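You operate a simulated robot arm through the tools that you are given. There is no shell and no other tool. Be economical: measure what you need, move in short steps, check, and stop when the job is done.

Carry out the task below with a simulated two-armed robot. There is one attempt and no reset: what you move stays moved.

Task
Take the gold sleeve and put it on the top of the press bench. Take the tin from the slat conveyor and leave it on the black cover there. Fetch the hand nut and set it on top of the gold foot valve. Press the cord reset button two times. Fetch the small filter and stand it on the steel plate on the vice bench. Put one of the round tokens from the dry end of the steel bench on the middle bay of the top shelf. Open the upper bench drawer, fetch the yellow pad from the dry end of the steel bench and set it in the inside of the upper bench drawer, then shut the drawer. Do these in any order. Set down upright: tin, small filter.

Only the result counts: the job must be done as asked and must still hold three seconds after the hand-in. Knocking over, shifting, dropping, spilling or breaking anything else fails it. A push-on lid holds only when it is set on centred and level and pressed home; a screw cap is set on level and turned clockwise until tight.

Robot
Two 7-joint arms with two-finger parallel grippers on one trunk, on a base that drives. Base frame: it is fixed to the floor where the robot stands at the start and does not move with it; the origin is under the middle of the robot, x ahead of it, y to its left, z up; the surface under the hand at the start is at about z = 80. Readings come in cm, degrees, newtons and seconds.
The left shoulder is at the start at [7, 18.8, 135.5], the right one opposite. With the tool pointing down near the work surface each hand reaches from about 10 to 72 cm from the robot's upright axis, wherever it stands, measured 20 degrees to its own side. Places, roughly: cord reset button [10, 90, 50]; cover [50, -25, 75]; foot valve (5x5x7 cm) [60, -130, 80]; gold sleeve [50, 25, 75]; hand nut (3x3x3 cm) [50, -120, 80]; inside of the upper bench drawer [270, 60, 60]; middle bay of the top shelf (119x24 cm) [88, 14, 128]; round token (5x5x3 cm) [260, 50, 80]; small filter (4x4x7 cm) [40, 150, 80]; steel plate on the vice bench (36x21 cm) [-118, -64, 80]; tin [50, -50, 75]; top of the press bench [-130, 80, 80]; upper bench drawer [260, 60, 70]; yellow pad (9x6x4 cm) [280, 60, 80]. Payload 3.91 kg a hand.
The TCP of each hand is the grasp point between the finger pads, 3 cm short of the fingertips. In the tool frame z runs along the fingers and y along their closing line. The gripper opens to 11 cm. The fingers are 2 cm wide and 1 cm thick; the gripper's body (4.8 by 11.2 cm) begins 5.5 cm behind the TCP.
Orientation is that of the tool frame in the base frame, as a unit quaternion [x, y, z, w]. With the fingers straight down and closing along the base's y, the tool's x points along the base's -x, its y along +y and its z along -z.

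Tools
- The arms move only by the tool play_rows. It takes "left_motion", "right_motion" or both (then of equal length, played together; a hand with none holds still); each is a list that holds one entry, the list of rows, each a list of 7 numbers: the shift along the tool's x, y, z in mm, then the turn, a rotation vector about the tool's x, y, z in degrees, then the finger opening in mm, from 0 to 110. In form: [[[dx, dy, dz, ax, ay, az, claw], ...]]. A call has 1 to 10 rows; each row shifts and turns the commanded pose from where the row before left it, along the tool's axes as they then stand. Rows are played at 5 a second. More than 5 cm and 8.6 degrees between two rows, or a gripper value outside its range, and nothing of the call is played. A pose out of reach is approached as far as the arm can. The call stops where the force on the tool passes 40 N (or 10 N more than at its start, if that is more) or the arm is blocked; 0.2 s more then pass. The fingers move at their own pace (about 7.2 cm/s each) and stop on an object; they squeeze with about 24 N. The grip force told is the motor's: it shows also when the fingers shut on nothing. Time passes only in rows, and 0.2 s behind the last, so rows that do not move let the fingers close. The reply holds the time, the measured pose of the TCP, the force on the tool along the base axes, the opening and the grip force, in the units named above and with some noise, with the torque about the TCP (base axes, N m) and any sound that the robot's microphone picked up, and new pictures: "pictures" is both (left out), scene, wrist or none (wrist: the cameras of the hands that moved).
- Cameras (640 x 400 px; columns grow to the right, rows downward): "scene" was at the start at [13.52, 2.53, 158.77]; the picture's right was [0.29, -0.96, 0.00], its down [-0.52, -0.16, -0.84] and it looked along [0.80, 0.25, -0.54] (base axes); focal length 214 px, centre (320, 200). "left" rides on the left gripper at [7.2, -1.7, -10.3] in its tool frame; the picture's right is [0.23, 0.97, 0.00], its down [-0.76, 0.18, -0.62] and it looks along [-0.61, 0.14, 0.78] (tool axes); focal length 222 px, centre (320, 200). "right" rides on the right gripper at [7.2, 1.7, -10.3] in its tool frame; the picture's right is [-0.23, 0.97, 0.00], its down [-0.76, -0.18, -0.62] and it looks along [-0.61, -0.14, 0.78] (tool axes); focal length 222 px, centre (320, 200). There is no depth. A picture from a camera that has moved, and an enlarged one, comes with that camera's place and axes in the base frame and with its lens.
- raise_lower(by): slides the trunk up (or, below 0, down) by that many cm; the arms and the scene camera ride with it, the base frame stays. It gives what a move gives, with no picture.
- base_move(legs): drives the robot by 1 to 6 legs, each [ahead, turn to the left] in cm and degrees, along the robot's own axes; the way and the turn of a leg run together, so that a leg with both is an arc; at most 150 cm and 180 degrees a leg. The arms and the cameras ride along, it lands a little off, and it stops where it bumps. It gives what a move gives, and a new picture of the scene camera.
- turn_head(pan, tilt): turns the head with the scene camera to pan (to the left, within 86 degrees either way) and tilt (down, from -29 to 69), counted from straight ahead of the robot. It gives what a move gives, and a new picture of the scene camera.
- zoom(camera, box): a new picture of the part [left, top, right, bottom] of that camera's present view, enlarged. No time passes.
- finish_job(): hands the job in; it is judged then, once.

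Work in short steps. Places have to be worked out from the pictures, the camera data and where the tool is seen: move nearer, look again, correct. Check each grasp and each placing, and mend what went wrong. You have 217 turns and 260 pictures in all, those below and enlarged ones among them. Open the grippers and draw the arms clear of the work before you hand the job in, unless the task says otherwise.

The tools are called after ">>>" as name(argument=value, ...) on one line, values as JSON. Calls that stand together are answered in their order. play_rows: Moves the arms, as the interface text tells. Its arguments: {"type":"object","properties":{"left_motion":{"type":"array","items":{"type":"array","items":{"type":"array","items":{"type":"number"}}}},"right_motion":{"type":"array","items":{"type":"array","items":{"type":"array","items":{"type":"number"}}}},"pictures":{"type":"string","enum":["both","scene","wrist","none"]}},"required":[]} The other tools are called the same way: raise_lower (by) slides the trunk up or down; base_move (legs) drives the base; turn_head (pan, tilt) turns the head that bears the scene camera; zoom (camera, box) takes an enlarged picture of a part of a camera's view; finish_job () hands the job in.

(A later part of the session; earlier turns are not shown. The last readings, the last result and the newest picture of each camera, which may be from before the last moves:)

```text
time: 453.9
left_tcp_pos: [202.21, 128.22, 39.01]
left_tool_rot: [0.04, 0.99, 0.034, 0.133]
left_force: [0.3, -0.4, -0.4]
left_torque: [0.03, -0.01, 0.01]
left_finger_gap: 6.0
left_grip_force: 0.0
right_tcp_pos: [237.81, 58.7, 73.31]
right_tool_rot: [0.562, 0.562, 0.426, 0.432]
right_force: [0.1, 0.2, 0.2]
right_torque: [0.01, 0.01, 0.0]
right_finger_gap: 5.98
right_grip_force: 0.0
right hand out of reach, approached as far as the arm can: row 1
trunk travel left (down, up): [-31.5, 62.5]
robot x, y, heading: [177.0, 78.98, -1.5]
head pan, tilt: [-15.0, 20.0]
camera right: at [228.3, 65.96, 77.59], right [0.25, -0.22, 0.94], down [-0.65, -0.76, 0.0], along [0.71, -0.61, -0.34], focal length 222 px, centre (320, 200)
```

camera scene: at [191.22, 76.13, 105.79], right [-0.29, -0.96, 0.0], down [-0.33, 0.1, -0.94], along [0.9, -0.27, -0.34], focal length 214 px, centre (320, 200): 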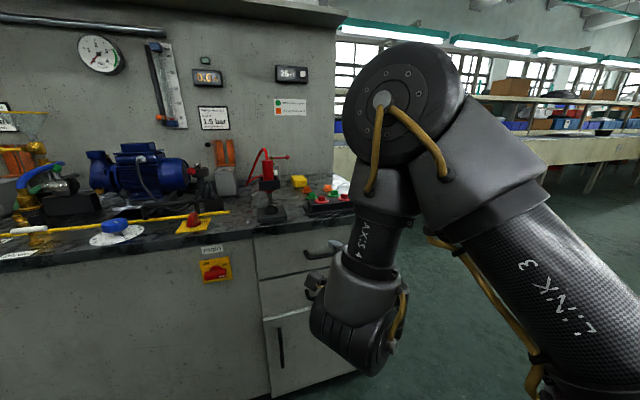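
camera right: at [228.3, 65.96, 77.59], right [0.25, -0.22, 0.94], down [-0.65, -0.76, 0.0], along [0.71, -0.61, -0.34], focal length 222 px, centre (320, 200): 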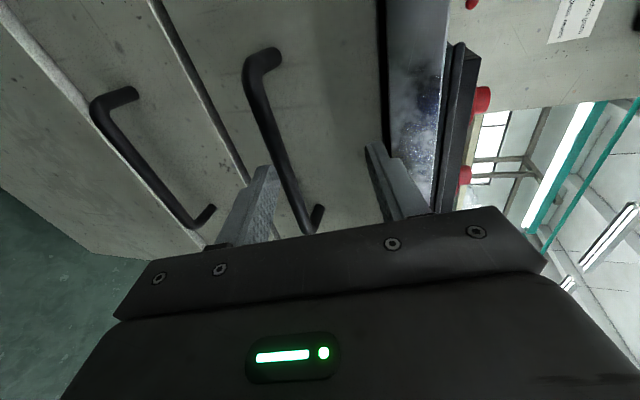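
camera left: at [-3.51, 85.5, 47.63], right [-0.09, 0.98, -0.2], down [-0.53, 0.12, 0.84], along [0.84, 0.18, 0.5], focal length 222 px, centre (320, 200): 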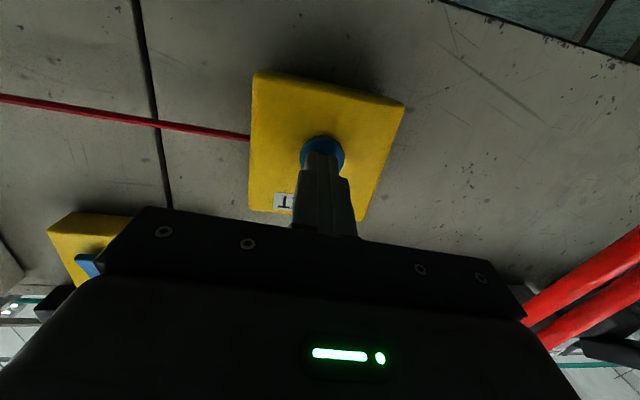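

The bar is near the lower finger; lower the trunk 2.7 cm to centre, then advance 2 cm and close.

>>> raise_lower(by=-2.7)

>>> play_rows(right_motion=[[[0, 0, 20, 0, 0, 0, 60], [0, 0, 0, 0, 0, 0, 0], [0, 0, 0, 0, 0, 0, 0], [0, 0, 0, 0, 0, 0, 0], [0, 0, 0, 0, 0, 0, 0]]], pictures="wrist")

```text
time: 454.6
left_tcp_pos: [202.13, 128.25, 36.3]
left_tool_rot: [0.04, 0.99, 0.033, 0.134]
left_force: [0.2, 0.1, -0.3]
left_torque: [0.01, 0.03, 0.02]
left_finger_gap: 5.99
left_grip_force: 0.0
right_tcp_pos: [237.63, 58.78, 70.64]
right_tool_rot: [0.56, 0.563, 0.426, 0.433]
right_force: [-0.1, 0.2, -0.4]
right_torque: [-0.01, 0.0, 0.02]
right_finger_gap: 6.01
right_grip_force: 0.1
trunk travel left (down, up): [-28.8, 65.2]
robot x, y, heading: [176.92, 78.74, -1.8]
head pan, tilt: [-15.0, 20.0]
```

```text
time: 455.8
left_tcp_pos: [202.23, 128.19, 36.29]
left_tool_rot: [0.039, 0.99, 0.033, 0.133]
left_force: [0.7, 0.3, -0.3]
left_torque: [0.03, -0.01, 0.0]
left_finger_gap: 5.98
left_grip_force: 0.1
right_tcp_pos: [239.6, 58.71, 70.05]
right_tool_rot: [0.56, 0.564, 0.426, 0.432]
right_force: [-1.3, 3.3, -1.1]
right_torque: [0.57, 0.02, 0.24]
right_finger_gap: 1.15
right_grip_force: 44.9
trunk travel left (down, up): [-28.8, 65.2]
robot x, y, heading: [177.16, 79.31, -1.7]
head pan, tilt: [-15.0, 20.0]
camera right: at [230.05, 66.08, 74.19], right [0.26, -0.22, 0.94], down [-0.65, -0.76, 0.0], along [0.72, -0.61, -0.34], focal length 222 px, centre (320, 200)
```

right: 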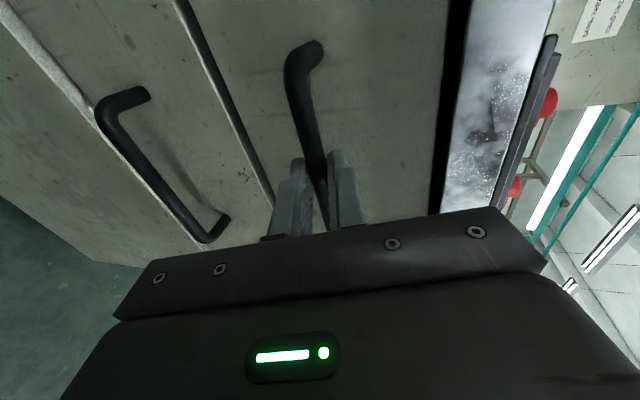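

Handle gripped. Pull the drawer open by backing the base 20 cm.

>>> base_move(legs=[[-20, 0]])

>>> zoom(camera="right", box=[0, 0, 640, 400])

```text
time: 457.7
left_tcp_pos: [181.97, 128.73, 36.31]
left_tool_rot: [0.04, 0.99, 0.033, 0.133]
left_force: [0.3, 0.2, -1.0]
left_torque: [-0.02, -0.01, 0.0]
left_finger_gap: 5.99
left_grip_force: 0.0
right_tcp_pos: [219.41, 59.0, 69.98]
right_tool_rot: [0.562, 0.561, 0.423, 0.436]
right_force: [1.0, -4.4, 1.2]
right_torque: [0.73, -0.01, 0.42]
right_finger_gap: 1.15
right_grip_force: 45.0
trunk travel left (down, up): [-28.8, 65.2]
robot x, y, heading: [156.95, 79.83, -2.1]
head pan, tilt: [-15.0, 20.0]
stopped in leg 1: the force on the tool passed its limit at 42 N (the readings are from after the stop); the commanded pose is now the measured one
camera scene: at [170.96, 76.6, 103.09], right [-0.29, -0.96, 0.0], down [-0.33, 0.1, -0.94], along [0.9, -0.27, -0.34], focal length 214 px, centre (320, 200)
```

scene: 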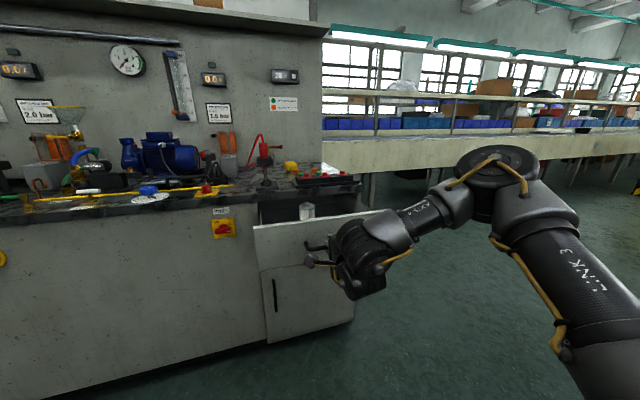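

```text
1.00 times, centred on (320, 200) of right (not enlarged: the box is as wide or as high as the picture)
camera zoom: at [210.05, 66.23, 74.14], right [0.25, -0.22, 0.94], down [-0.66, -0.75, 0.0], along [0.71, -0.62, -0.33], focal length 222 px, centre (320, 200)
```

zoom: 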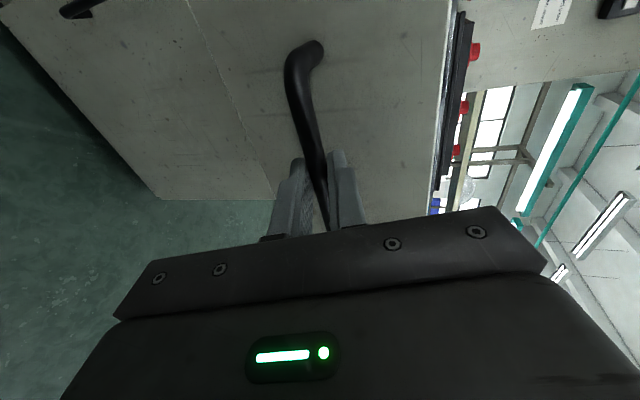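

The drawer is open 20 cm. Release the handle, back the hand off, raise the trunk, and return the tool to vertical.

>>> play_rows(right_motion=[[[0, 0, 0, 0, 0, 0, 60], [0, 0, 0, 0, 0, 0, 60], [0, 0, -40, 0, 0, 0, 60], [0, 0, -40, 0, 0, 0, 60]]], pictures="none")

>>> raise_lower(by=40)

>>> play_rows(right_motion=[[[0, 0, 0, 8.4, 0, 0, 110], [0, 0, 0, 8.4, 0, 0, 110], [0, 0, 0, 8.4, 0, 0, 110], [0, 0, 0, 8.4, 0, 0, 110], [0, 0, 0, 8.4, 0, 0, 110], [0, 0, 0, 8.4, 0, 0, 110], [0, 0, 0, 8.4, 0, 0, 110], [0, 0, 0, 8.4, 0, 0, 110], [0, 0, 0, 7.5, 0, 0, 110]]], pictures="none")

```text
time: 458.7
left_tcp_pos: [182.03, 128.87, 36.27]
left_tool_rot: [0.039, 0.99, 0.033, 0.132]
left_force: [-0.3, 0.5, -0.1]
left_torque: [-0.03, 0.01, 0.02]
left_finger_gap: 6.02
left_grip_force: 0.0
right_tcp_pos: [211.69, 58.75, 72.14]
right_tool_rot: [0.56, 0.562, 0.422, 0.438]
right_force: [-0.6, -0.6, -0.4]
right_torque: [0.0, -0.03, 0.0]
right_finger_gap: 6.03
right_grip_force: 0.0
trunk travel left (down, up): [-28.8, 65.2]
robot x, y, heading: [157.27, 79.79, -1.9]
head pan, tilt: [-15.0, 20.0]
```

```text
time: 462.5
left_tcp_pos: [182.03, 128.82, 76.23]
left_tool_rot: [0.039, 0.99, 0.034, 0.132]
left_force: [0.0, -0.1, -1.0]
left_torque: [-0.03, 0.03, 0.01]
left_finger_gap: 6.0
left_grip_force: 0.1
right_tcp_pos: [211.67, 58.9, 112.05]
right_tool_rot: [0.562, 0.562, 0.422, 0.436]
right_force: [-0.3, -0.1, -0.1]
right_torque: [-0.02, 0.02, 0.01]
right_finger_gap: 6.0
right_grip_force: 0.2
trunk travel left (down, up): [-68.8, 25.2]
robot x, y, heading: [157.11, 79.87, -1.9]
head pan, tilt: [-15.0, 20.0]
```

```text
time: 464.5
left_tcp_pos: [182.03, 128.87, 76.24]
left_tool_rot: [0.039, 0.99, 0.033, 0.133]
left_force: [-0.5, 0.7, 0.0]
left_torque: [-0.01, 0.01, 0.03]
left_finger_gap: 5.99
left_grip_force: 0.1
right_tcp_pos: [211.87, 59.01, 112.23]
right_tool_rot: [0.711, 0.703, -0.006, 0.005]
right_force: [0.4, 0.7, 0.0]
right_torque: [-0.01, 0.05, 0.01]
right_finger_gap: 11.0
right_grip_force: 0.0
trunk travel left (down, up): [-68.8, 25.2]
robot x, y, heading: [157.05, 79.73, -1.7]
head pan, tilt: [-15.0, 20.0]
```

Now drive in for the pad: forward 50 cm (hand stays above the open drawer), then turn left 12° to bring the right shoulder closer.

>>> base_move(legs=[[50, 0], [0, 13]])

>>> play_rows(right_motion=[[[0, 30, 0, 0, 0, 0, 110], [0, 40, 0, 0, 0, 0, 110]]], pictures="both")

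```text
time: 468.3
left_tcp_pos: [220.84, 131.39, 76.34]
left_tool_rot: [-0.072, 0.988, 0.048, 0.128]
left_force: [0.5, -0.9, 0.6]
left_torque: [0.0, 0.01, -0.02]
left_finger_gap: 6.02
left_grip_force: 0.0
right_tcp_pos: [265.48, 69.96, 112.21]
right_tool_rot: [0.628, 0.778, -0.003, 0.008]
right_force: [1.3, 0.0, 1.0]
right_torque: [0.0, -0.01, -0.01]
right_finger_gap: 10.99
right_grip_force: 0.0
trunk travel left (down, up): [-68.8, 25.2]
robot x, y, heading: [207.73, 77.99, 11.0]
head pan, tilt: [-15.0, 20.0]
camera scene: at [221.75, 78.11, 143.1], right [-0.07, -1.0, 0.0], down [-0.34, 0.02, -0.94], along [0.94, -0.07, -0.34], focal length 214 px, centre (320, 200)
```

scene: 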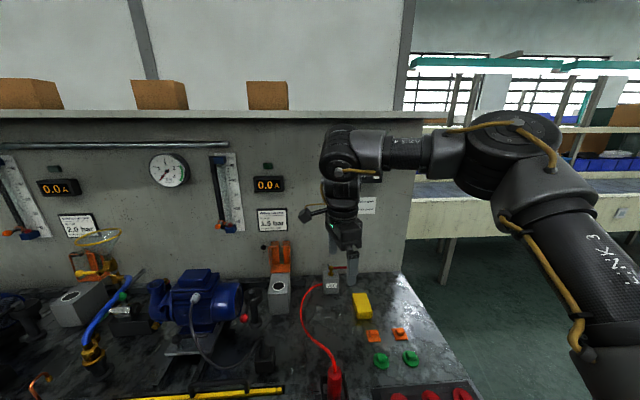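

```text
time: 468.9
left_tcp_pos: [221.01, 131.59, 76.22]
left_tool_rot: [-0.074, 0.988, 0.047, 0.129]
left_force: [0.1, -0.6, -0.2]
left_torque: [0.0, 0.0, -0.02]
left_finger_gap: 5.99
left_grip_force: 0.0
right_tcp_pos: [272.8, 71.47, 112.17]
right_tool_rot: [0.627, 0.779, -0.005, 0.006]
right_force: [1.0, 1.1, 0.0]
right_torque: [0.01, 0.02, 0.01]
right_finger_gap: 10.99
right_grip_force: 0.0
trunk travel left (down, up): [-68.8, 25.2]
robot x, y, heading: [207.21, 78.05, 11.0]
head pan, tilt: [-15.0, 20.0]
camera scene: at [221.9, 78.42, 143.08], right [-0.07, -1.0, 0.0], down [-0.34, 0.02, -0.94], along [0.94, -0.07, -0.34], focal length 214 px, centre (320, 200)
camera right: at [272.76, 79.23, 122.36], right [1.0, -0.01, 0.0], down [-0.01, -0.77, 0.64], along [-0.01, -0.64, -0.77], focal length 222 px, centre (320, 200)
```

scene: 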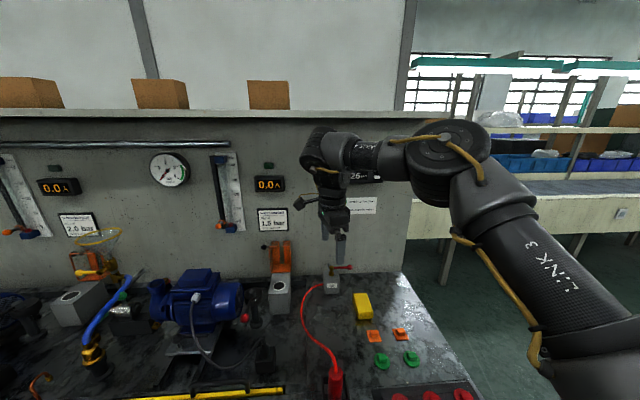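
right: 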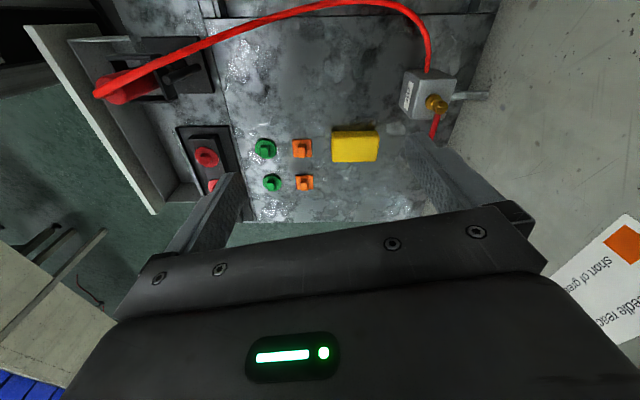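

Pad centre at [279, 60.3], aligned with the axes (9 cm along x). Yaw to −90°, move above it and descend to z≈92.

>>> play_rows(right_motion=[[[0, 0, 0, 0, 0, 8, 110], [0, 0, 0, 0, 0, 4.3, 110], [-37, 20, 0, 0, 0, 0, 110], [-37, 20, 20, 0, 0, 0, 110], [-37, 20, 25, 0, 0, 0, 110], [0, 0, 45, 0, 0, 0, 110], [0, 0, 45, 0, 0, 0, 110], [0, 0, 45, 0, 0, 0, 110]]], pictures="wrist")

```text
time: 470.7
left_tcp_pos: [221.03, 131.43, 76.24]
left_tool_rot: [-0.073, 0.988, 0.048, 0.128]
left_force: [0.9, -0.8, -0.8]
left_torque: [-0.02, 0.0, 0.01]
left_finger_gap: 5.99
left_grip_force: 0.2
right_tcp_pos: [278.48, 59.88, 94.23]
right_tool_rot: [0.708, 0.706, -0.003, 0.006]
right_force: [0.0, 0.0, 0.5]
right_torque: [0.02, 0.01, 0.0]
right_finger_gap: 10.99
right_grip_force: 0.1
trunk travel left (down, up): [-68.8, 25.2]
robot x, y, heading: [207.41, 77.98, 10.9]
head pan, tilt: [-15.0, 20.0]
camera right: at [280.11, 67.16, 104.43], right [0.97, -0.23, 0.01], down [-0.18, -0.75, 0.63], along [-0.14, -0.62, -0.77], focal length 222 px, centre (320, 200)
```

right: 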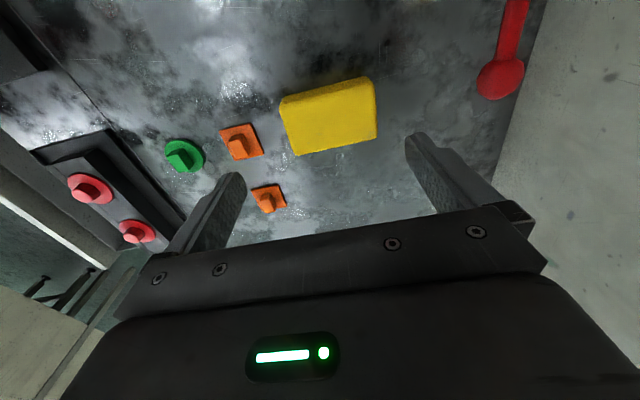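

Pad is square to the gripper; centre at [279.6, 59.9]. Shift 1 cm, descend and close.

>>> play_rows(right_motion=[[[0, 11, 30, 0, 0, 0, 110], [0, 0, 40, 0, 0, 0, 110], [0, 0, 37, 0, 0, 0, 110], [0, 0, 0, 0, 0, 0, 60], [0, 0, 0, 0, 0, 0, 60], [0, 0, 0, 0, 0, 0, 60]]], pictures="wrist")

```text
time: 472.1
left_tcp_pos: [220.8, 131.49, 76.24]
left_tool_rot: [-0.073, 0.988, 0.048, 0.129]
left_force: [-0.2, -0.1, -0.1]
left_torque: [-0.03, -0.01, -0.02]
left_finger_gap: 6.0
left_grip_force: 0.0
right_tcp_pos: [279.47, 59.78, 83.72]
right_tool_rot: [0.707, 0.707, -0.005, 0.006]
right_force: [0.0, -0.9, -0.4]
right_torque: [0.02, -0.01, 0.0]
right_finger_gap: 8.93
right_grip_force: 24.3
trunk travel left (down, up): [-68.8, 25.2]
robot x, y, heading: [207.69, 77.92, 10.7]
head pan, tilt: [-15.0, 20.0]
camera right: at [281.1, 67.17, 93.94], right [0.97, -0.23, 0.01], down [-0.18, -0.75, 0.63], along [-0.14, -0.62, -0.77], focal length 222 px, centre (320, 200)
```

right: 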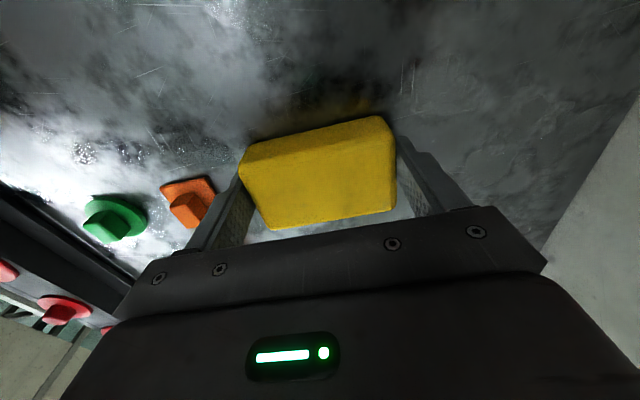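

Pad gripped. Lift it, turn the base back to heading 0, back off 45 cm so the pad is over the open drawer, and look.

>>> play_rows(right_motion=[[[0, 0, -45, 0, 0, 0, 60], [0, 0, -45, 0, 0, 0, 60], [0, 0, -45, 0, 0, 0, 60], [0, 0, -45, 0, 0, 0, 60], [0, 0, -45, 0, 0, 0, 60], [30, -20, -20, 0, 0, 0, 60], [40, -20, 0, 0, 0, 0, 60]]], pictures="none")

>>> base_move(legs=[[-30, 0], [0, -11], [-10, 0]])

>>> zoom(camera="right", box=[0, 0, 640, 400])

```text
time: 473.7
left_tcp_pos: [220.86, 131.47, 76.16]
left_tool_rot: [-0.073, 0.988, 0.046, 0.128]
left_force: [0.3, -0.2, 0.5]
left_torque: [0.01, -0.03, 0.0]
left_finger_gap: 6.0
left_grip_force: 0.0
right_tcp_pos: [275.72, 67.16, 107.82]
right_tool_rot: [0.708, 0.706, -0.004, 0.008]
right_force: [-0.1, -0.4, -0.1]
right_torque: [0.0, 0.0, -0.04]
right_finger_gap: 8.95
right_grip_force: 24.2
trunk travel left (down, up): [-68.8, 25.2]
robot x, y, heading: [207.48, 77.36, 10.8]
head pan, tilt: [-15.0, 20.0]
```

```text
time: 477.2
left_tcp_pos: [191.37, 122.04, 76.34]
left_tool_rot: [0.025, 0.99, 0.035, 0.133]
left_force: [0.2, 0.3, 0.2]
left_torque: [0.0, -0.01, 0.0]
left_finger_gap: 5.99
left_grip_force: 0.0
right_tcp_pos: [232.47, 48.05, 107.87]
right_tool_rot: [0.774, 0.633, -0.004, 0.007]
right_force: [-0.3, -0.5, -0.3]
right_torque: [0.0, -0.01, 0.05]
right_finger_gap: 8.94
right_grip_force: 24.0
trunk travel left (down, up): [-68.8, 25.2]
robot x, y, heading: [167.75, 72.13, -0.6]
head pan, tilt: [-15.0, 20.0]
camera scene: at [181.68, 69.55, 143.1], right [-0.26, -0.96, 0.0], down [-0.33, 0.09, -0.94], along [0.91, -0.25, -0.34], focal length 214 px, centre (320, 200)
```

scene: 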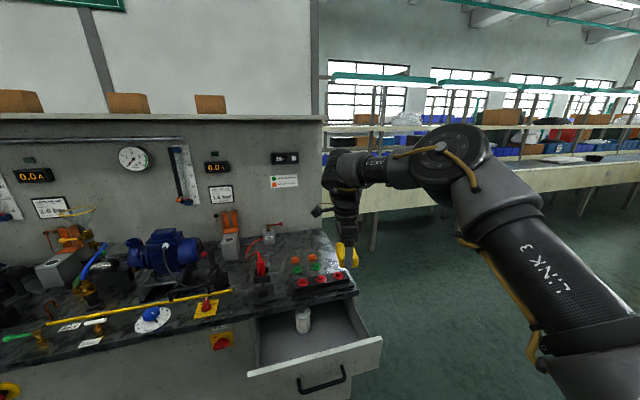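

```text
1.00 times, centred on (320, 200) of right (not enlarged: the box is as wide or as high as the picture)
camera zoom: at [235.54, 55.02, 118.03], right [0.91, -0.41, 0.01], down [-0.33, -0.7, 0.63], along [-0.26, -0.58, -0.77], focal length 222 px, centre (320, 200)
```

zoom: 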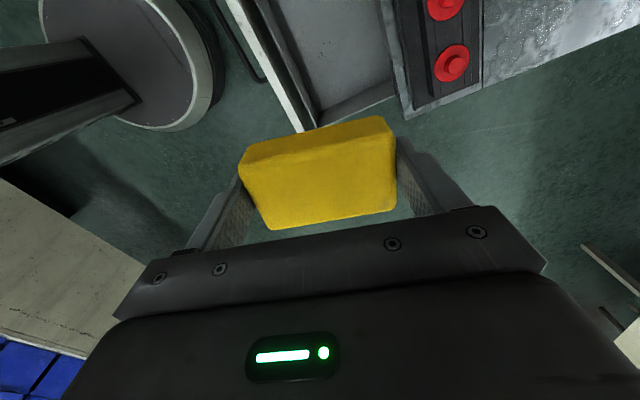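

The drawer is empty except a can at x≈247. Target the pad at [233.5, 55]: realign yaw, shift, and lower the trunk.

>>> play_rows(right_motion=[[[0, 0, 0, 0, 0, -8, 60], [0, 0, 0, 0, 0, -3.5, 60], [35, 5, 0, 0, 0, 0, 60], [35, 5, 0, 0, 0, 0, 60]]], pictures="none")

>>> raise_lower(by=-25)

>>> zoom(camera="right", box=[0, 0, 640, 400])

```text
time: 478.2
left_tcp_pos: [191.25, 122.05, 76.14]
left_tool_rot: [0.025, 0.99, 0.034, 0.133]
left_force: [0.4, -0.2, -0.1]
left_torque: [0.01, 0.03, 0.0]
left_finger_gap: 5.99
left_grip_force: 0.1
right_tcp_pos: [233.4, 55.25, 107.78]
right_tool_rot: [0.706, 0.708, -0.005, 0.007]
right_force: [0.4, 0.5, 0.2]
right_torque: [-0.06, 0.0, -0.01]
right_finger_gap: 8.91
right_grip_force: 23.8
trunk travel left (down, up): [-68.8, 25.2]
robot x, y, heading: [167.53, 72.57, -0.0]
head pan, tilt: [-15.0, 20.0]
```

```text
time: 480.8
left_tcp_pos: [191.25, 122.08, 51.3]
left_tool_rot: [0.025, 0.99, 0.035, 0.133]
left_force: [0.4, 0.9, 0.1]
left_torque: [0.02, -0.03, 0.01]
left_finger_gap: 6.0
left_grip_force: 0.1
right_tcp_pos: [233.27, 55.14, 82.63]
right_tool_rot: [0.707, 0.707, -0.006, 0.006]
right_force: [-0.6, 0.7, -0.1]
right_torque: [-0.01, 0.02, -0.03]
right_finger_gap: 8.91
right_grip_force: 23.7
trunk travel left (down, up): [-43.8, 50.2]
robot x, y, heading: [167.65, 72.4, -0.2]
head pan, tilt: [-15.0, 20.0]
```

```text
1.00 times, centred on (320, 200) of right (not enlarged: the box is as wide or as high as the picture)
camera zoom: at [235.05, 62.46, 92.87], right [0.97, -0.22, 0.01], down [-0.18, -0.75, 0.63], along [-0.14, -0.62, -0.77], focal length 222 px, centre (320, 200)
```

zoom: 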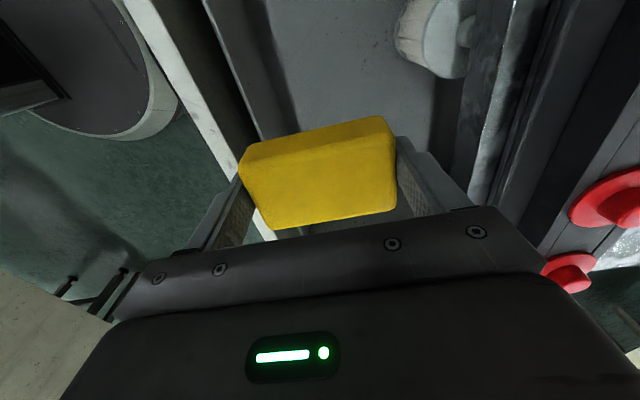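

The usable opening is x≈228.5–244, can near [244, 59]. Retarget the pad to [235.7, 51] and descend toward the drawer floor.

>>> play_rows(right_motion=[[[-41, 24, 0, 0, 0, 0, 60], [0, 0, 40, 0, 0, 0, 60], [0, 0, 40, 0, 0, 0, 60]]], pictures="wrist")

```text
time: 481.6
left_tcp_pos: [191.38, 121.99, 51.26]
left_tool_rot: [0.025, 0.99, 0.035, 0.132]
left_force: [0.7, -0.4, -0.4]
left_torque: [0.0, 0.02, -0.03]
left_finger_gap: 5.98
left_grip_force: 0.1
right_tcp_pos: [235.76, 50.97, 74.48]
right_tool_rot: [0.706, 0.708, -0.005, 0.006]
right_force: [0.3, -0.3, -0.6]
right_torque: [0.02, 0.0, 0.02]
right_finger_gap: 8.92
right_grip_force: 23.7
trunk travel left (down, up): [-43.8, 50.2]
robot x, y, heading: [167.7, 72.27, -0.1]
head pan, tilt: [-15.0, 20.0]
camera right: at [237.56, 58.29, 84.69], right [0.97, -0.22, 0.01], down [-0.18, -0.75, 0.63], along [-0.14, -0.62, -0.77], focal length 222 px, centre (320, 200)
```

right: 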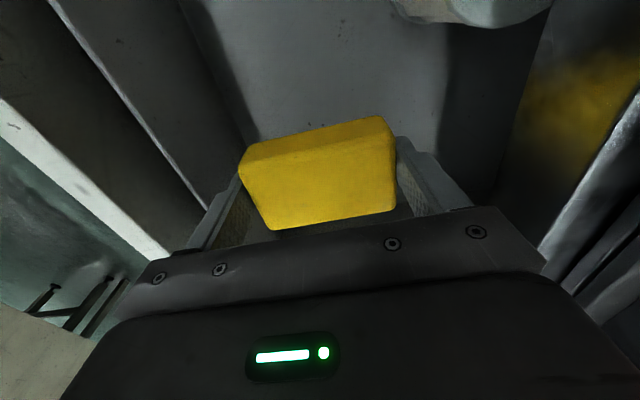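

Inside the drawer with clearance. Lower in smaller steps until contact.

>>> play_rows(right_motion=[[[0, 0, 20, 0, 0, 0, 60], [0, 0, 20, 0, 0, 0, 60], [0, 0, 15, 0, 0, 0, 60], [0, 0, 10, 0, 0, 0, 60]]], pictures="wrist")

```text
time: 482.6
left_tcp_pos: [191.28, 122.04, 51.26]
left_tool_rot: [0.024, 0.99, 0.035, 0.133]
left_force: [-0.6, -0.6, 0.7]
left_torque: [-0.01, 0.03, 0.01]
left_finger_gap: 5.99
left_grip_force: 0.2
right_tcp_pos: [235.8, 50.7, 68.44]
right_tool_rot: [0.706, 0.708, -0.004, 0.006]
right_force: [0.4, 0.2, -0.4]
right_torque: [0.02, 0.01, 0.0]
right_finger_gap: 8.91
right_grip_force: 23.9
trunk travel left (down, up): [-43.8, 50.2]
robot x, y, heading: [167.92, 71.94, -0.2]
head pan, tilt: [-15.0, 20.0]
camera right: at [237.52, 58.07, 78.59], right [0.97, -0.23, 0.01], down [-0.18, -0.75, 0.64], along [-0.14, -0.62, -0.77], focal length 222 px, centre (320, 200)
```

right: 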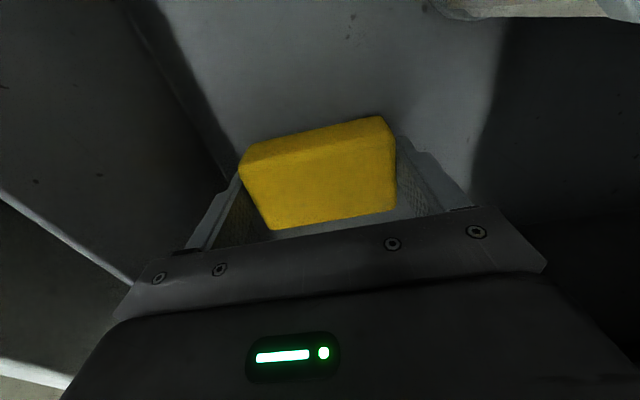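

>>> play_rows(right_motion=[[[0, 0, 10, 0, 0, 0, 60], [0, 0, 10, 0, 0, 0, 60], [0, 0, 10, 0, 0, 0, 60], [0, 0, 8, 0, 0, 0, 60], [0, 0, 6, 0, 0, 0, 60]]], pictures="none")

```text
time: 483.3
left_tcp_pos: [191.12, 122.01, 51.24]
left_tool_rot: [0.024, 0.99, 0.034, 0.134]
left_force: [-0.4, -0.2, 0.0]
left_torque: [0.01, 0.0, -0.02]
left_finger_gap: 5.99
left_grip_force: 0.1
right_tcp_pos: [236.0, 50.75, 67.37]
right_tool_rot: [0.707, 0.707, 0.002, 0.012]
right_force: [1.2, -0.2, 27.9]
right_torque: [-0.07, 1.32, 0.12]
right_finger_gap: 8.96
right_grip_force: 23.7
trunk travel left (down, up): [-43.8, 50.2]
robot x, y, heading: [167.67, 72.13, -0.4]
head pan, tilt: [-15.0, 20.0]
stopped in row 3 (right hand): the force on the tool passed its limit at 58 N (the readings are from after the stop); the commanded pose is now the measured one
```

Contact at z≈67. Relieve and check the view before releasing.

>>> play_rows(right_motion=[[[0, 0, -4, 0, 0, 0, 60]]], pictures="wrist")

>>> turn_head(pan=-25, tilt=35)

```text
time: 483.7
left_tcp_pos: [191.09, 122.06, 51.14]
left_tool_rot: [0.025, 0.99, 0.034, 0.133]
left_force: [-0.4, -0.3, 0.5]
left_torque: [-0.03, -0.01, -0.03]
left_finger_gap: 6.02
left_grip_force: 0.1
right_tcp_pos: [235.89, 50.69, 67.25]
right_tool_rot: [0.706, 0.708, -0.001, 0.009]
right_force: [0.9, 2.9, 15.0]
right_torque: [-0.06, -0.27, -0.09]
right_finger_gap: 8.9
right_grip_force: 24.1
trunk travel left (down, up): [-43.8, 50.2]
robot x, y, heading: [167.66, 72.45, -0.8]
head pan, tilt: [-15.0, 20.0]
camera right: at [237.46, 58.1, 77.49], right [0.97, -0.22, 0.02], down [-0.18, -0.75, 0.63], along [-0.13, -0.62, -0.78], focal length 222 px, centre (320, 200)
```

right: 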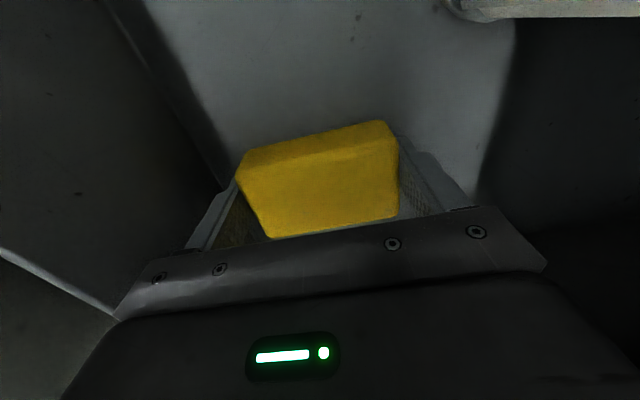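

```text
time: 484.5
left_tcp_pos: [191.25, 122.08, 51.24]
left_tool_rot: [0.025, 0.99, 0.034, 0.133]
left_force: [0.3, -0.5, 0.6]
left_torque: [0.01, -0.02, 0.01]
left_finger_gap: 6.0
left_grip_force: 0.1
right_tcp_pos: [235.76, 50.81, 67.27]
right_tool_rot: [0.706, 0.708, -0.001, 0.01]
right_force: [0.0, 4.7, 13.8]
right_torque: [0.05, -0.19, 0.05]
right_finger_gap: 8.95
right_grip_force: 23.9
trunk travel left (down, up): [-43.8, 50.2]
robot x, y, heading: [167.97, 72.38, -0.1]
head pan, tilt: [-25.0, 35.0]
camera scene: at [180.52, 68.36, 115.74], right [-0.43, -0.9, 0.0], down [-0.52, 0.24, -0.82], along [0.74, -0.35, -0.57], focal length 214 px, centre (320, 200)
```

scene: 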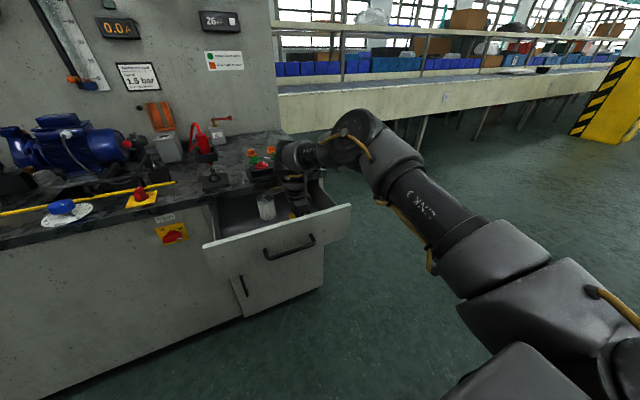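

The pad is on the drawer floor. Release by opening to 10 cm and lift straight out.

>>> play_rows(right_motion=[[[0, 0, -3, 0, 0, 0, 89], [0, 0, 0, 0, 0, 0, 97], [0, 0, 0, 0, 0, 0, 97], [0, 0, -30, 0, 0, 0, 97], [0, 0, -45, 0, 0, 0, 97], [0, 0, -45, 0, 0, 0, 97], [0, 0, -45, 0, 0, 0, 97]]], pictures="wrist")

```text
time: 486.1
left_tcp_pos: [191.29, 121.99, 51.21]
left_tool_rot: [0.025, 0.99, 0.034, 0.132]
left_force: [-0.3, 0.1, 0.9]
left_torque: [0.0, -0.01, 0.02]
left_finger_gap: 6.0
left_grip_force: 0.1
right_tcp_pos: [235.83, 51.09, 84.2]
right_tool_rot: [0.706, 0.708, -0.001, 0.008]
right_force: [0.4, 0.4, 1.3]
right_torque: [-0.04, 0.04, -0.02]
right_finger_gap: 9.7
right_grip_force: 0.2
trunk travel left (down, up): [-43.8, 50.2]
robot x, y, heading: [167.69, 72.17, -0.2]
head pan, tilt: [-25.0, 35.0]
camera right: at [237.37, 58.51, 94.41], right [0.97, -0.23, 0.01], down [-0.18, -0.75, 0.63], along [-0.13, -0.62, -0.77], focal length 222 px, centre (320, 200)
```

right: 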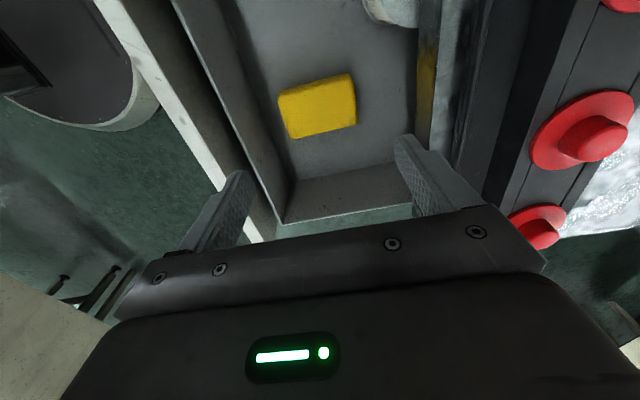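

Pad lies flat in the drawer. Now lift out, go back to the horizontal pointing posture to push the drawer shut.

>>> play_rows(right_motion=[[[0, 0, -45, 0, 0, 0, 0], [0, 0, -45, 0, 0, 0, 0], [0, -30, -45, 0, 0, 0, 0], [0, -40, -45, 0, 0, 0, 0], [0, -40, -30, 0, 0, 0, 0], [0, -20, 0, 0, 0, 0, 0]]], pictures="none")

>>> base_move(legs=[[-15, 0]])

>>> play_rows(right_motion=[[[0, 0, 0, -8.5, 0, 0, 0], [0, 0, 0, -8.5, 0, 0, 0], [0, 0, 0, -8.5, 0, 0, 0], [0, 0, 0, -8.5, 0, 0, 0], [0, 0, 0, -8.5, 0, 0, 0], [0, 0, 0, -8.5, 0, 0, 0], [0, 0, 0, -8.5, 0, 0, 0], [0, 0, 0, -8.5, 0, 0, 0], [0, 0, 0, -8, 0, 0, 0]]], pictures="none")

```text
refused: row 3 steps farther than a row can; nothing moved
```

```text
time: 487.4
left_tcp_pos: [176.61, 121.99, 51.32]
left_tool_rot: [0.026, 0.99, 0.036, 0.133]
left_force: [-0.6, -0.3, 0.0]
left_torque: [-0.02, 0.0, -0.02]
left_finger_gap: 6.01
left_grip_force: 0.0
right_tcp_pos: [220.94, 51.07, 84.2]
right_tool_rot: [0.707, 0.708, 0.0, 0.009]
right_force: [-0.2, 0.0, 0.1]
right_torque: [0.01, -0.04, 0.0]
right_finger_gap: 9.68
right_grip_force: 0.0
trunk travel left (down, up): [-43.8, 50.2]
robot x, y, heading: [153.2, 71.82, -0.5]
head pan, tilt: [-25.0, 35.0]
camera scene: at [165.82, 68.32, 115.73], right [-0.43, -0.9, 0.0], down [-0.52, 0.25, -0.82], along [0.74, -0.35, -0.57], focal length 214 px, centre (320, 200)
```

scene: 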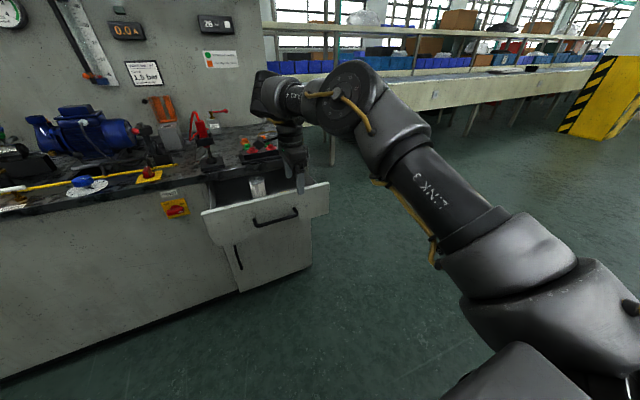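

```text
time: 489.4
left_tcp_pos: [176.66, 121.95, 51.24]
left_tool_rot: [0.025, 0.99, 0.035, 0.133]
left_force: [-0.3, 0.4, 0.4]
left_torque: [0.02, -0.04, 0.01]
left_finger_gap: 6.0
left_grip_force: 0.2
right_tcp_pos: [220.92, 50.99, 84.14]
right_tool_rot: [0.552, 0.556, 0.436, 0.443]
right_force: [0.7, -0.1, -0.2]
right_torque: [0.0, 0.02, 0.02]
right_finger_gap: 0.01
right_grip_force: 23.7
trunk travel left (down, up): [-43.8, 50.2]
robot x, y, heading: [152.87, 72.22, -0.4]
head pan, tilt: [-25.0, 35.0]
```

The hand is already horizontal. Back off, align to the handle centre, and lower to bar height.

>>> base_move(legs=[[-12, 0]])

>>> play_rows(right_motion=[[[40, 0, 0, 0, 0, 0, 0], [36, 0, 0, 0, 0, 0, 0]]], pictures="none")

>>> raise_lower(by=-13)

>>> zoom(camera="right", box=[0, 0, 640, 400])

```text
time: 490.7
left_tcp_pos: [164.4, 122.12, 51.4]
left_tool_rot: [0.026, 0.99, 0.035, 0.134]
left_force: [-0.6, 0.7, 0.1]
left_torque: [-0.02, 0.01, 0.0]
left_finger_gap: 6.0
left_grip_force: 0.2
right_tcp_pos: [208.62, 51.01, 84.19]
right_tool_rot: [0.551, 0.557, 0.436, 0.443]
right_force: [-0.6, -0.6, -0.2]
right_torque: [-0.01, 0.05, 0.01]
right_finger_gap: 0.0
right_grip_force: 23.3
trunk travel left (down, up): [-43.8, 50.2]
robot x, y, heading: [140.69, 72.54, -0.4]
head pan, tilt: [-25.0, 35.0]
camera scene: at [153.61, 68.4, 115.73], right [-0.43, -0.9, 0.0], down [-0.52, 0.25, -0.82], along [0.74, -0.35, -0.57], focal length 214 px, centre (320, 200)
```

scene: 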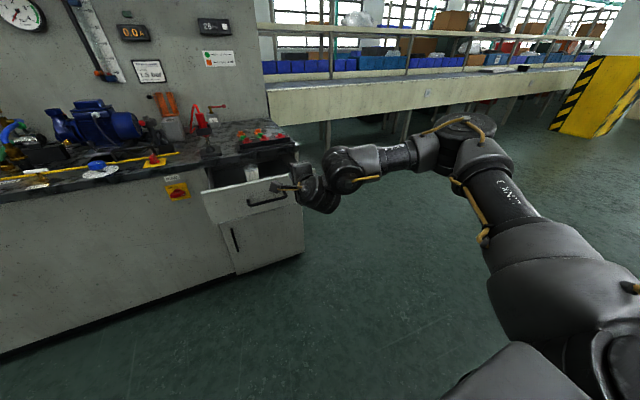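

```text
time: 491.3
left_tcp_pos: [164.4, 122.2, 51.17]
left_tool_rot: [0.026, 0.99, 0.034, 0.133]
left_force: [0.4, -0.2, -0.1]
left_torque: [0.0, -0.04, 0.0]
left_finger_gap: 5.99
left_grip_force: 0.1
right_tcp_pos: [208.6, 59.15, 84.27]
right_tool_rot: [0.551, 0.558, 0.435, 0.442]
right_force: [-0.5, -0.9, -0.5]
right_torque: [0.02, -0.01, -0.02]
right_finger_gap: 0.0
right_grip_force: 24.0
trunk travel left (down, up): [-43.8, 50.2]
robot x, y, heading: [140.91, 72.27, -0.5]
head pan, tilt: [-25.0, 35.0]
```

```text
time: 492.9
left_tcp_pos: [164.39, 122.02, 38.3]
left_tool_rot: [0.026, 0.99, 0.035, 0.133]
left_force: [-0.5, -1.0, 0.4]
left_torque: [-0.03, 0.01, 0.01]
left_finger_gap: 6.01
left_grip_force: 0.2
right_tcp_pos: [208.69, 59.01, 71.14]
right_tool_rot: [0.551, 0.558, 0.435, 0.443]
right_force: [-0.3, -0.2, 0.3]
right_torque: [-0.02, 0.01, -0.03]
right_finger_gap: 0.0
right_grip_force: 24.0
trunk travel left (down, up): [-30.8, 63.2]
robot x, y, heading: [140.6, 72.24, -0.6]
head pan, tilt: [-25.0, 35.0]
```

```text
1.00 times, centred on (320, 200) of right (not enlarged: the box is as wide or as high as the picture)
camera zoom: at [198.96, 66.33, 75.19], right [0.22, -0.21, 0.95], down [-0.65, -0.76, -0.02], along [0.73, -0.61, -0.31], focal length 222 px, centre (320, 200)
```

zoom: 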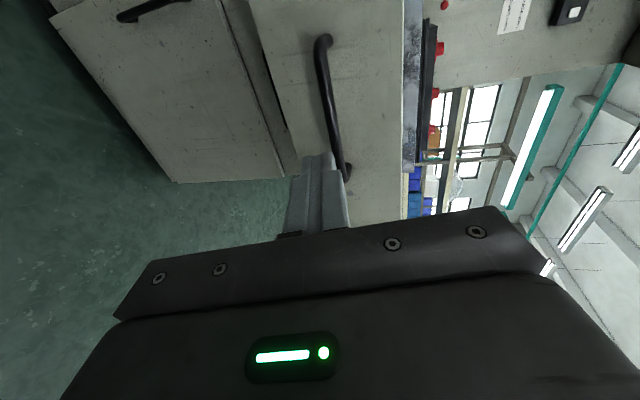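

Fingertips are aligned with the bar. Drive forward to push the drawer shut (it will stop on force when closed).

>>> base_move(legs=[[31, 0]])

>>> zoom(camera="right", box=[0, 0, 640, 400])

```text
time: 494.9
left_tcp_pos: [193.52, 122.02, 38.27]
left_tool_rot: [0.025, 0.99, 0.035, 0.133]
left_force: [-0.2, 0.0, -0.1]
left_torque: [0.04, 0.04, 0.0]
left_finger_gap: 6.01
left_grip_force: 0.0
right_tcp_pos: [237.4, 59.22, 71.23]
right_tool_rot: [0.548, 0.562, 0.435, 0.441]
right_force: [-5.4, -0.4, 2.3]
right_torque: [-0.02, 0.05, -0.07]
right_finger_gap: 0.0
right_grip_force: 24.4
trunk travel left (down, up): [-30.8, 63.2]
robot x, y, heading: [170.06, 72.33, -0.2]
head pan, tilt: [-25.0, 35.0]
stopped in leg 1: the force on the tool passed its limit at 109 N (the readings are from after the stop); the commanded pose is now the measured one
camera scene: at [182.88, 68.29, 102.72], right [-0.43, -0.9, 0.0], down [-0.52, 0.24, -0.82], along [0.74, -0.35, -0.57], focal length 214 px, centre (320, 200)
```

scene: 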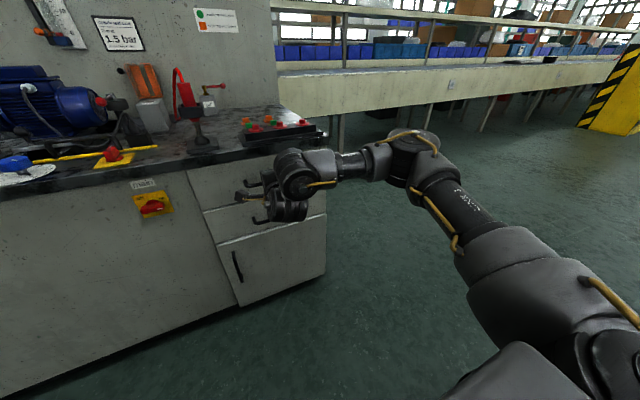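

```text
1.00 times, centred on (320, 200) of right (not enlarged: the box is as wide or as high as the picture)
camera zoom: at [227.82, 66.39, 75.05], right [0.23, -0.21, 0.95], down [-0.64, -0.77, -0.01], along [0.73, -0.6, -0.31], focal length 222 px, centre (320, 200)
```

zoom: 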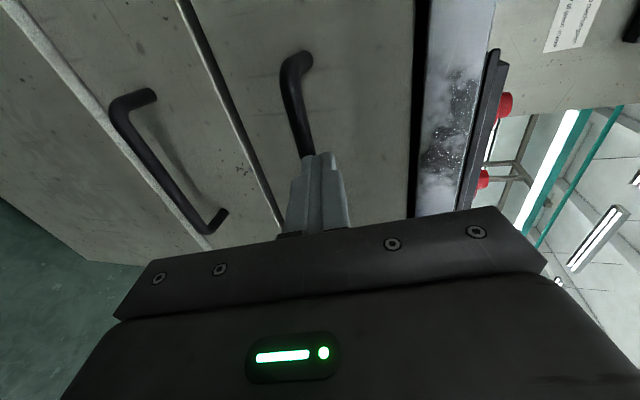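

The drawer is shut flush. Back off, raise the trunk and return the hand to vertical for the token.

>>> base_move(legs=[[-18, 0]])

>>> raise_lower(by=36)

>>> play_rows(right_motion=[[[0, 0, 0, 8.4, 0, 0, 80], [0, 0, 0, 8.4, 0, 0, 80], [0, 0, 0, 8.4, 0, 0, 80], [0, 0, 0, 8.4, 0, 0, 80], [0, 0, 0, 8.4, 0, 0, 80], [0, 0, 0, 8.4, 0, 0, 80], [0, 0, 0, 8.4, 0, 0, 80], [0, 0, 0, 8.4, 0, 0, 80], [0, 0, 0, 8.4, 0, 0, 80]]], pictures="none")

>>> base_move(legs=[[45, 0]])

>>> zoom(camera="right", box=[0, 0, 640, 400])

```text
time: 496.4
left_tcp_pos: [175.83, 122.11, 38.32]
left_tool_rot: [0.026, 0.99, 0.034, 0.134]
left_force: [0.0, 0.2, 0.5]
left_torque: [0.02, 0.0, -0.02]
left_finger_gap: 5.99
left_grip_force: 0.1
right_tcp_pos: [219.48, 59.04, 71.23]
right_tool_rot: [0.549, 0.561, 0.434, 0.442]
right_force: [-1.0, -0.3, 0.2]
right_torque: [-0.01, 0.0, 0.0]
right_finger_gap: 0.0
right_grip_force: 23.8
trunk travel left (down, up): [-30.8, 63.2]
robot x, y, heading: [152.02, 72.3, -0.8]
head pan, tilt: [-25.0, 35.0]
camera scene: at [164.86, 68.35, 102.72], right [-0.43, -0.9, 0.0], down [-0.52, 0.25, -0.82], along [0.74, -0.35, -0.57], focal length 214 px, centre (320, 200)
```

scene: 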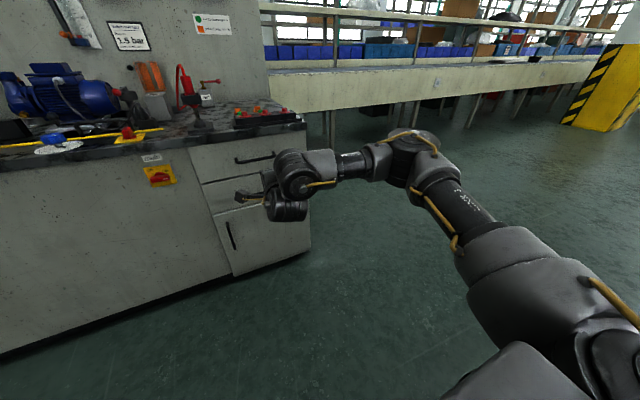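

```text
time: 499.9
left_tcp_pos: [175.73, 122.13, 74.28]
left_tool_rot: [0.027, 0.99, 0.035, 0.134]
left_force: [-0.2, -0.5, 0.7]
left_torque: [-0.03, 0.02, 0.01]
left_finger_gap: 5.99
left_grip_force: 0.1
right_tcp_pos: [219.51, 59.01, 107.09]
right_tool_rot: [0.55, 0.561, 0.433, 0.442]
right_force: [0.3, 0.1, 0.3]
right_torque: [-0.02, 0.0, 0.01]
right_finger_gap: 0.0
right_grip_force: 23.7
trunk travel left (down, up): [-66.8, 27.2]
robot x, y, heading: [152.15, 72.43, -0.6]
head pan, tilt: [-25.0, 35.0]
```

```text
time: 501.9
left_tcp_pos: [175.79, 122.22, 74.14]
left_tool_rot: [0.026, 0.99, 0.034, 0.134]
left_force: [0.6, 0.2, -0.9]
left_torque: [-0.01, -0.03, 0.01]
left_finger_gap: 6.01
left_grip_force: 0.0
right_tcp_pos: [219.36, 59.61, 107.28]
right_tool_rot: [0.703, 0.711, 0.0, 0.013]
right_force: [-0.3, 0.5, 0.3]
right_torque: [-0.08, 0.01, -0.02]
right_finger_gap: 8.01
right_grip_force: 0.2
trunk travel left (down, up): [-66.8, 27.2]
robot x, y, heading: [151.91, 72.52, -0.6]
head pan, tilt: [-25.0, 35.0]
```

```text
time: 504.6
left_tcp_pos: [220.24, 121.93, 74.32]
left_tool_rot: [0.023, 0.99, 0.035, 0.133]
left_force: [-0.2, 0.9, -0.2]
left_torque: [0.0, -0.02, 0.02]
left_finger_gap: 5.99
left_grip_force: 0.0
right_tcp_pos: [264.26, 59.29, 107.1]
right_tool_rot: [0.702, 0.712, -0.001, 0.012]
right_force: [0.2, 1.0, -0.9]
right_torque: [-0.05, 0.0, -0.01]
right_finger_gap: 7.99
right_grip_force: 0.1
trunk travel left (down, up): [-66.8, 27.2]
robot x, y, heading: [196.89, 71.79, -0.2]
head pan, tilt: [-25.0, 35.0]
camera scene: at [209.79, 68.2, 138.71], right [-0.42, -0.91, 0.0], down [-0.52, 0.24, -0.82], along [0.74, -0.35, -0.57], focal length 214 px, centre (320, 200)
```

scene: 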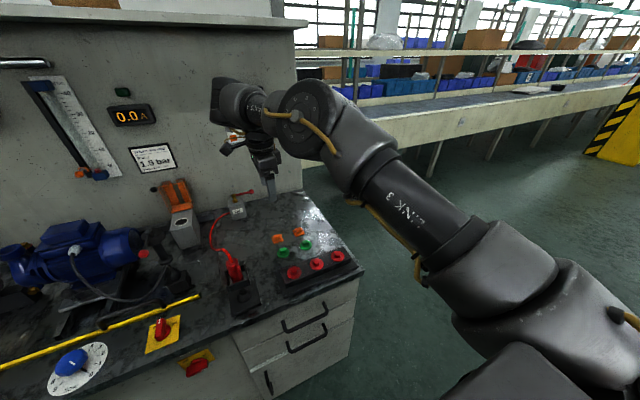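

```text
1.00 times, centred on (320, 200) of right (not enlarged: the box is as wide or as high as the picture)
camera zoom: at [265.75, 66.78, 117.25], right [0.98, -0.21, 0.02], down [-0.18, -0.75, 0.63], along [-0.12, -0.62, -0.77], focal length 222 px, centre (320, 200)
```

zoom: 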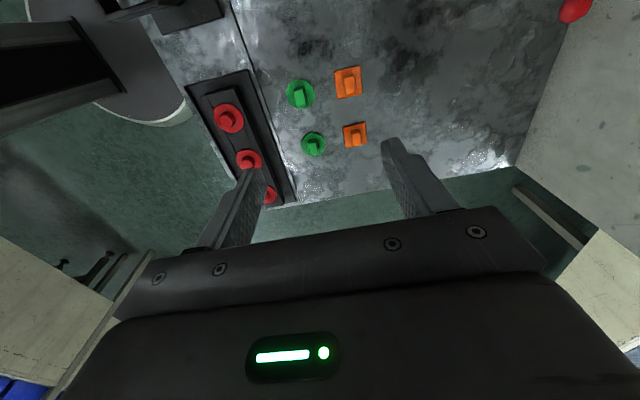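

Green round token A is at [261.7, 58.7]. Move above with 6.4 cm opening and descend to z≈93.

>>> play_rows(right_motion=[[[-6, -26, 0, 0, 0, 0, 64], [0, 0, 45, 0, 0, 0, 64], [0, 0, 45, 0, 0, 0, 64], [0, 0, 45, 0, 0, 0, 64]]], pictures="wrist")

```text
time: 505.6
left_tcp_pos: [220.29, 121.89, 74.21]
left_tool_rot: [0.024, 0.99, 0.035, 0.134]
left_force: [0.5, -0.4, 0.2]
left_torque: [0.0, -0.01, -0.03]
left_finger_gap: 5.97
left_grip_force: 0.1
right_tcp_pos: [261.5, 58.48, 93.26]
right_tool_rot: [0.703, 0.711, -0.002, 0.011]
right_force: [0.0, 0.1, -0.1]
right_torque: [0.02, 0.0, -0.02]
right_finger_gap: 6.39
right_grip_force: 0.0
trunk travel left (down, up): [-66.8, 27.2]
robot x, y, heading: [196.81, 72.04, -0.3]
head pan, tilt: [-25.0, 35.0]
camera right: at [263.05, 65.87, 103.48], right [0.98, -0.21, 0.02], down [-0.18, -0.75, 0.63], along [-0.12, -0.62, -0.77], focal length 222 px, centre (320, 200)
```

right: 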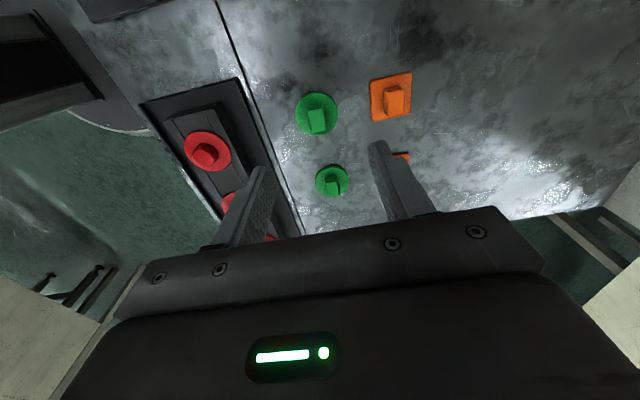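

Aligned within 2 mm. Narrow to 5.6 cm, descend and close.

>>> play_rows(right_motion=[[[0, 2, 35, 0, 0, 0, 56], [0, 0, 35, 0, 0, 0, 56], [0, 0, 30, 0, 0, 0, 56], [0, 0, 0, 0, 0, 0, 0], [0, 0, 0, 0, 0, 0, 0], [0, 0, 0, 0, 0, 0, 0]]], pictures="wrist")

```text
time: 507.0
left_tcp_pos: [220.27, 121.99, 74.29]
left_tool_rot: [0.024, 0.99, 0.036, 0.133]
left_force: [0.4, 0.4, 0.7]
left_torque: [0.03, -0.01, -0.01]
left_finger_gap: 6.0
left_grip_force: 0.0
right_tcp_pos: [262.08, 58.6, 83.7]
right_tool_rot: [0.703, 0.711, -0.001, 0.011]
right_force: [0.0, 0.1, 0.5]
right_torque: [0.01, -0.01, -0.02]
right_finger_gap: 1.46
right_grip_force: 23.3
trunk travel left (down, up): [-66.8, 27.2]
robot x, y, heading: [196.41, 71.92, 0.0]
head pan, tilt: [-25.0, 35.0]
camera right: at [263.45, 65.94, 93.74], right [0.98, -0.21, 0.02], down [-0.18, -0.75, 0.63], along [-0.12, -0.62, -0.77], focal length 222 px, centre (320, 200)
```

right: 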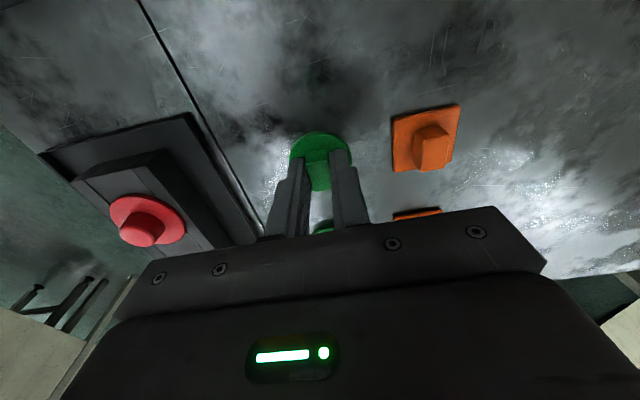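

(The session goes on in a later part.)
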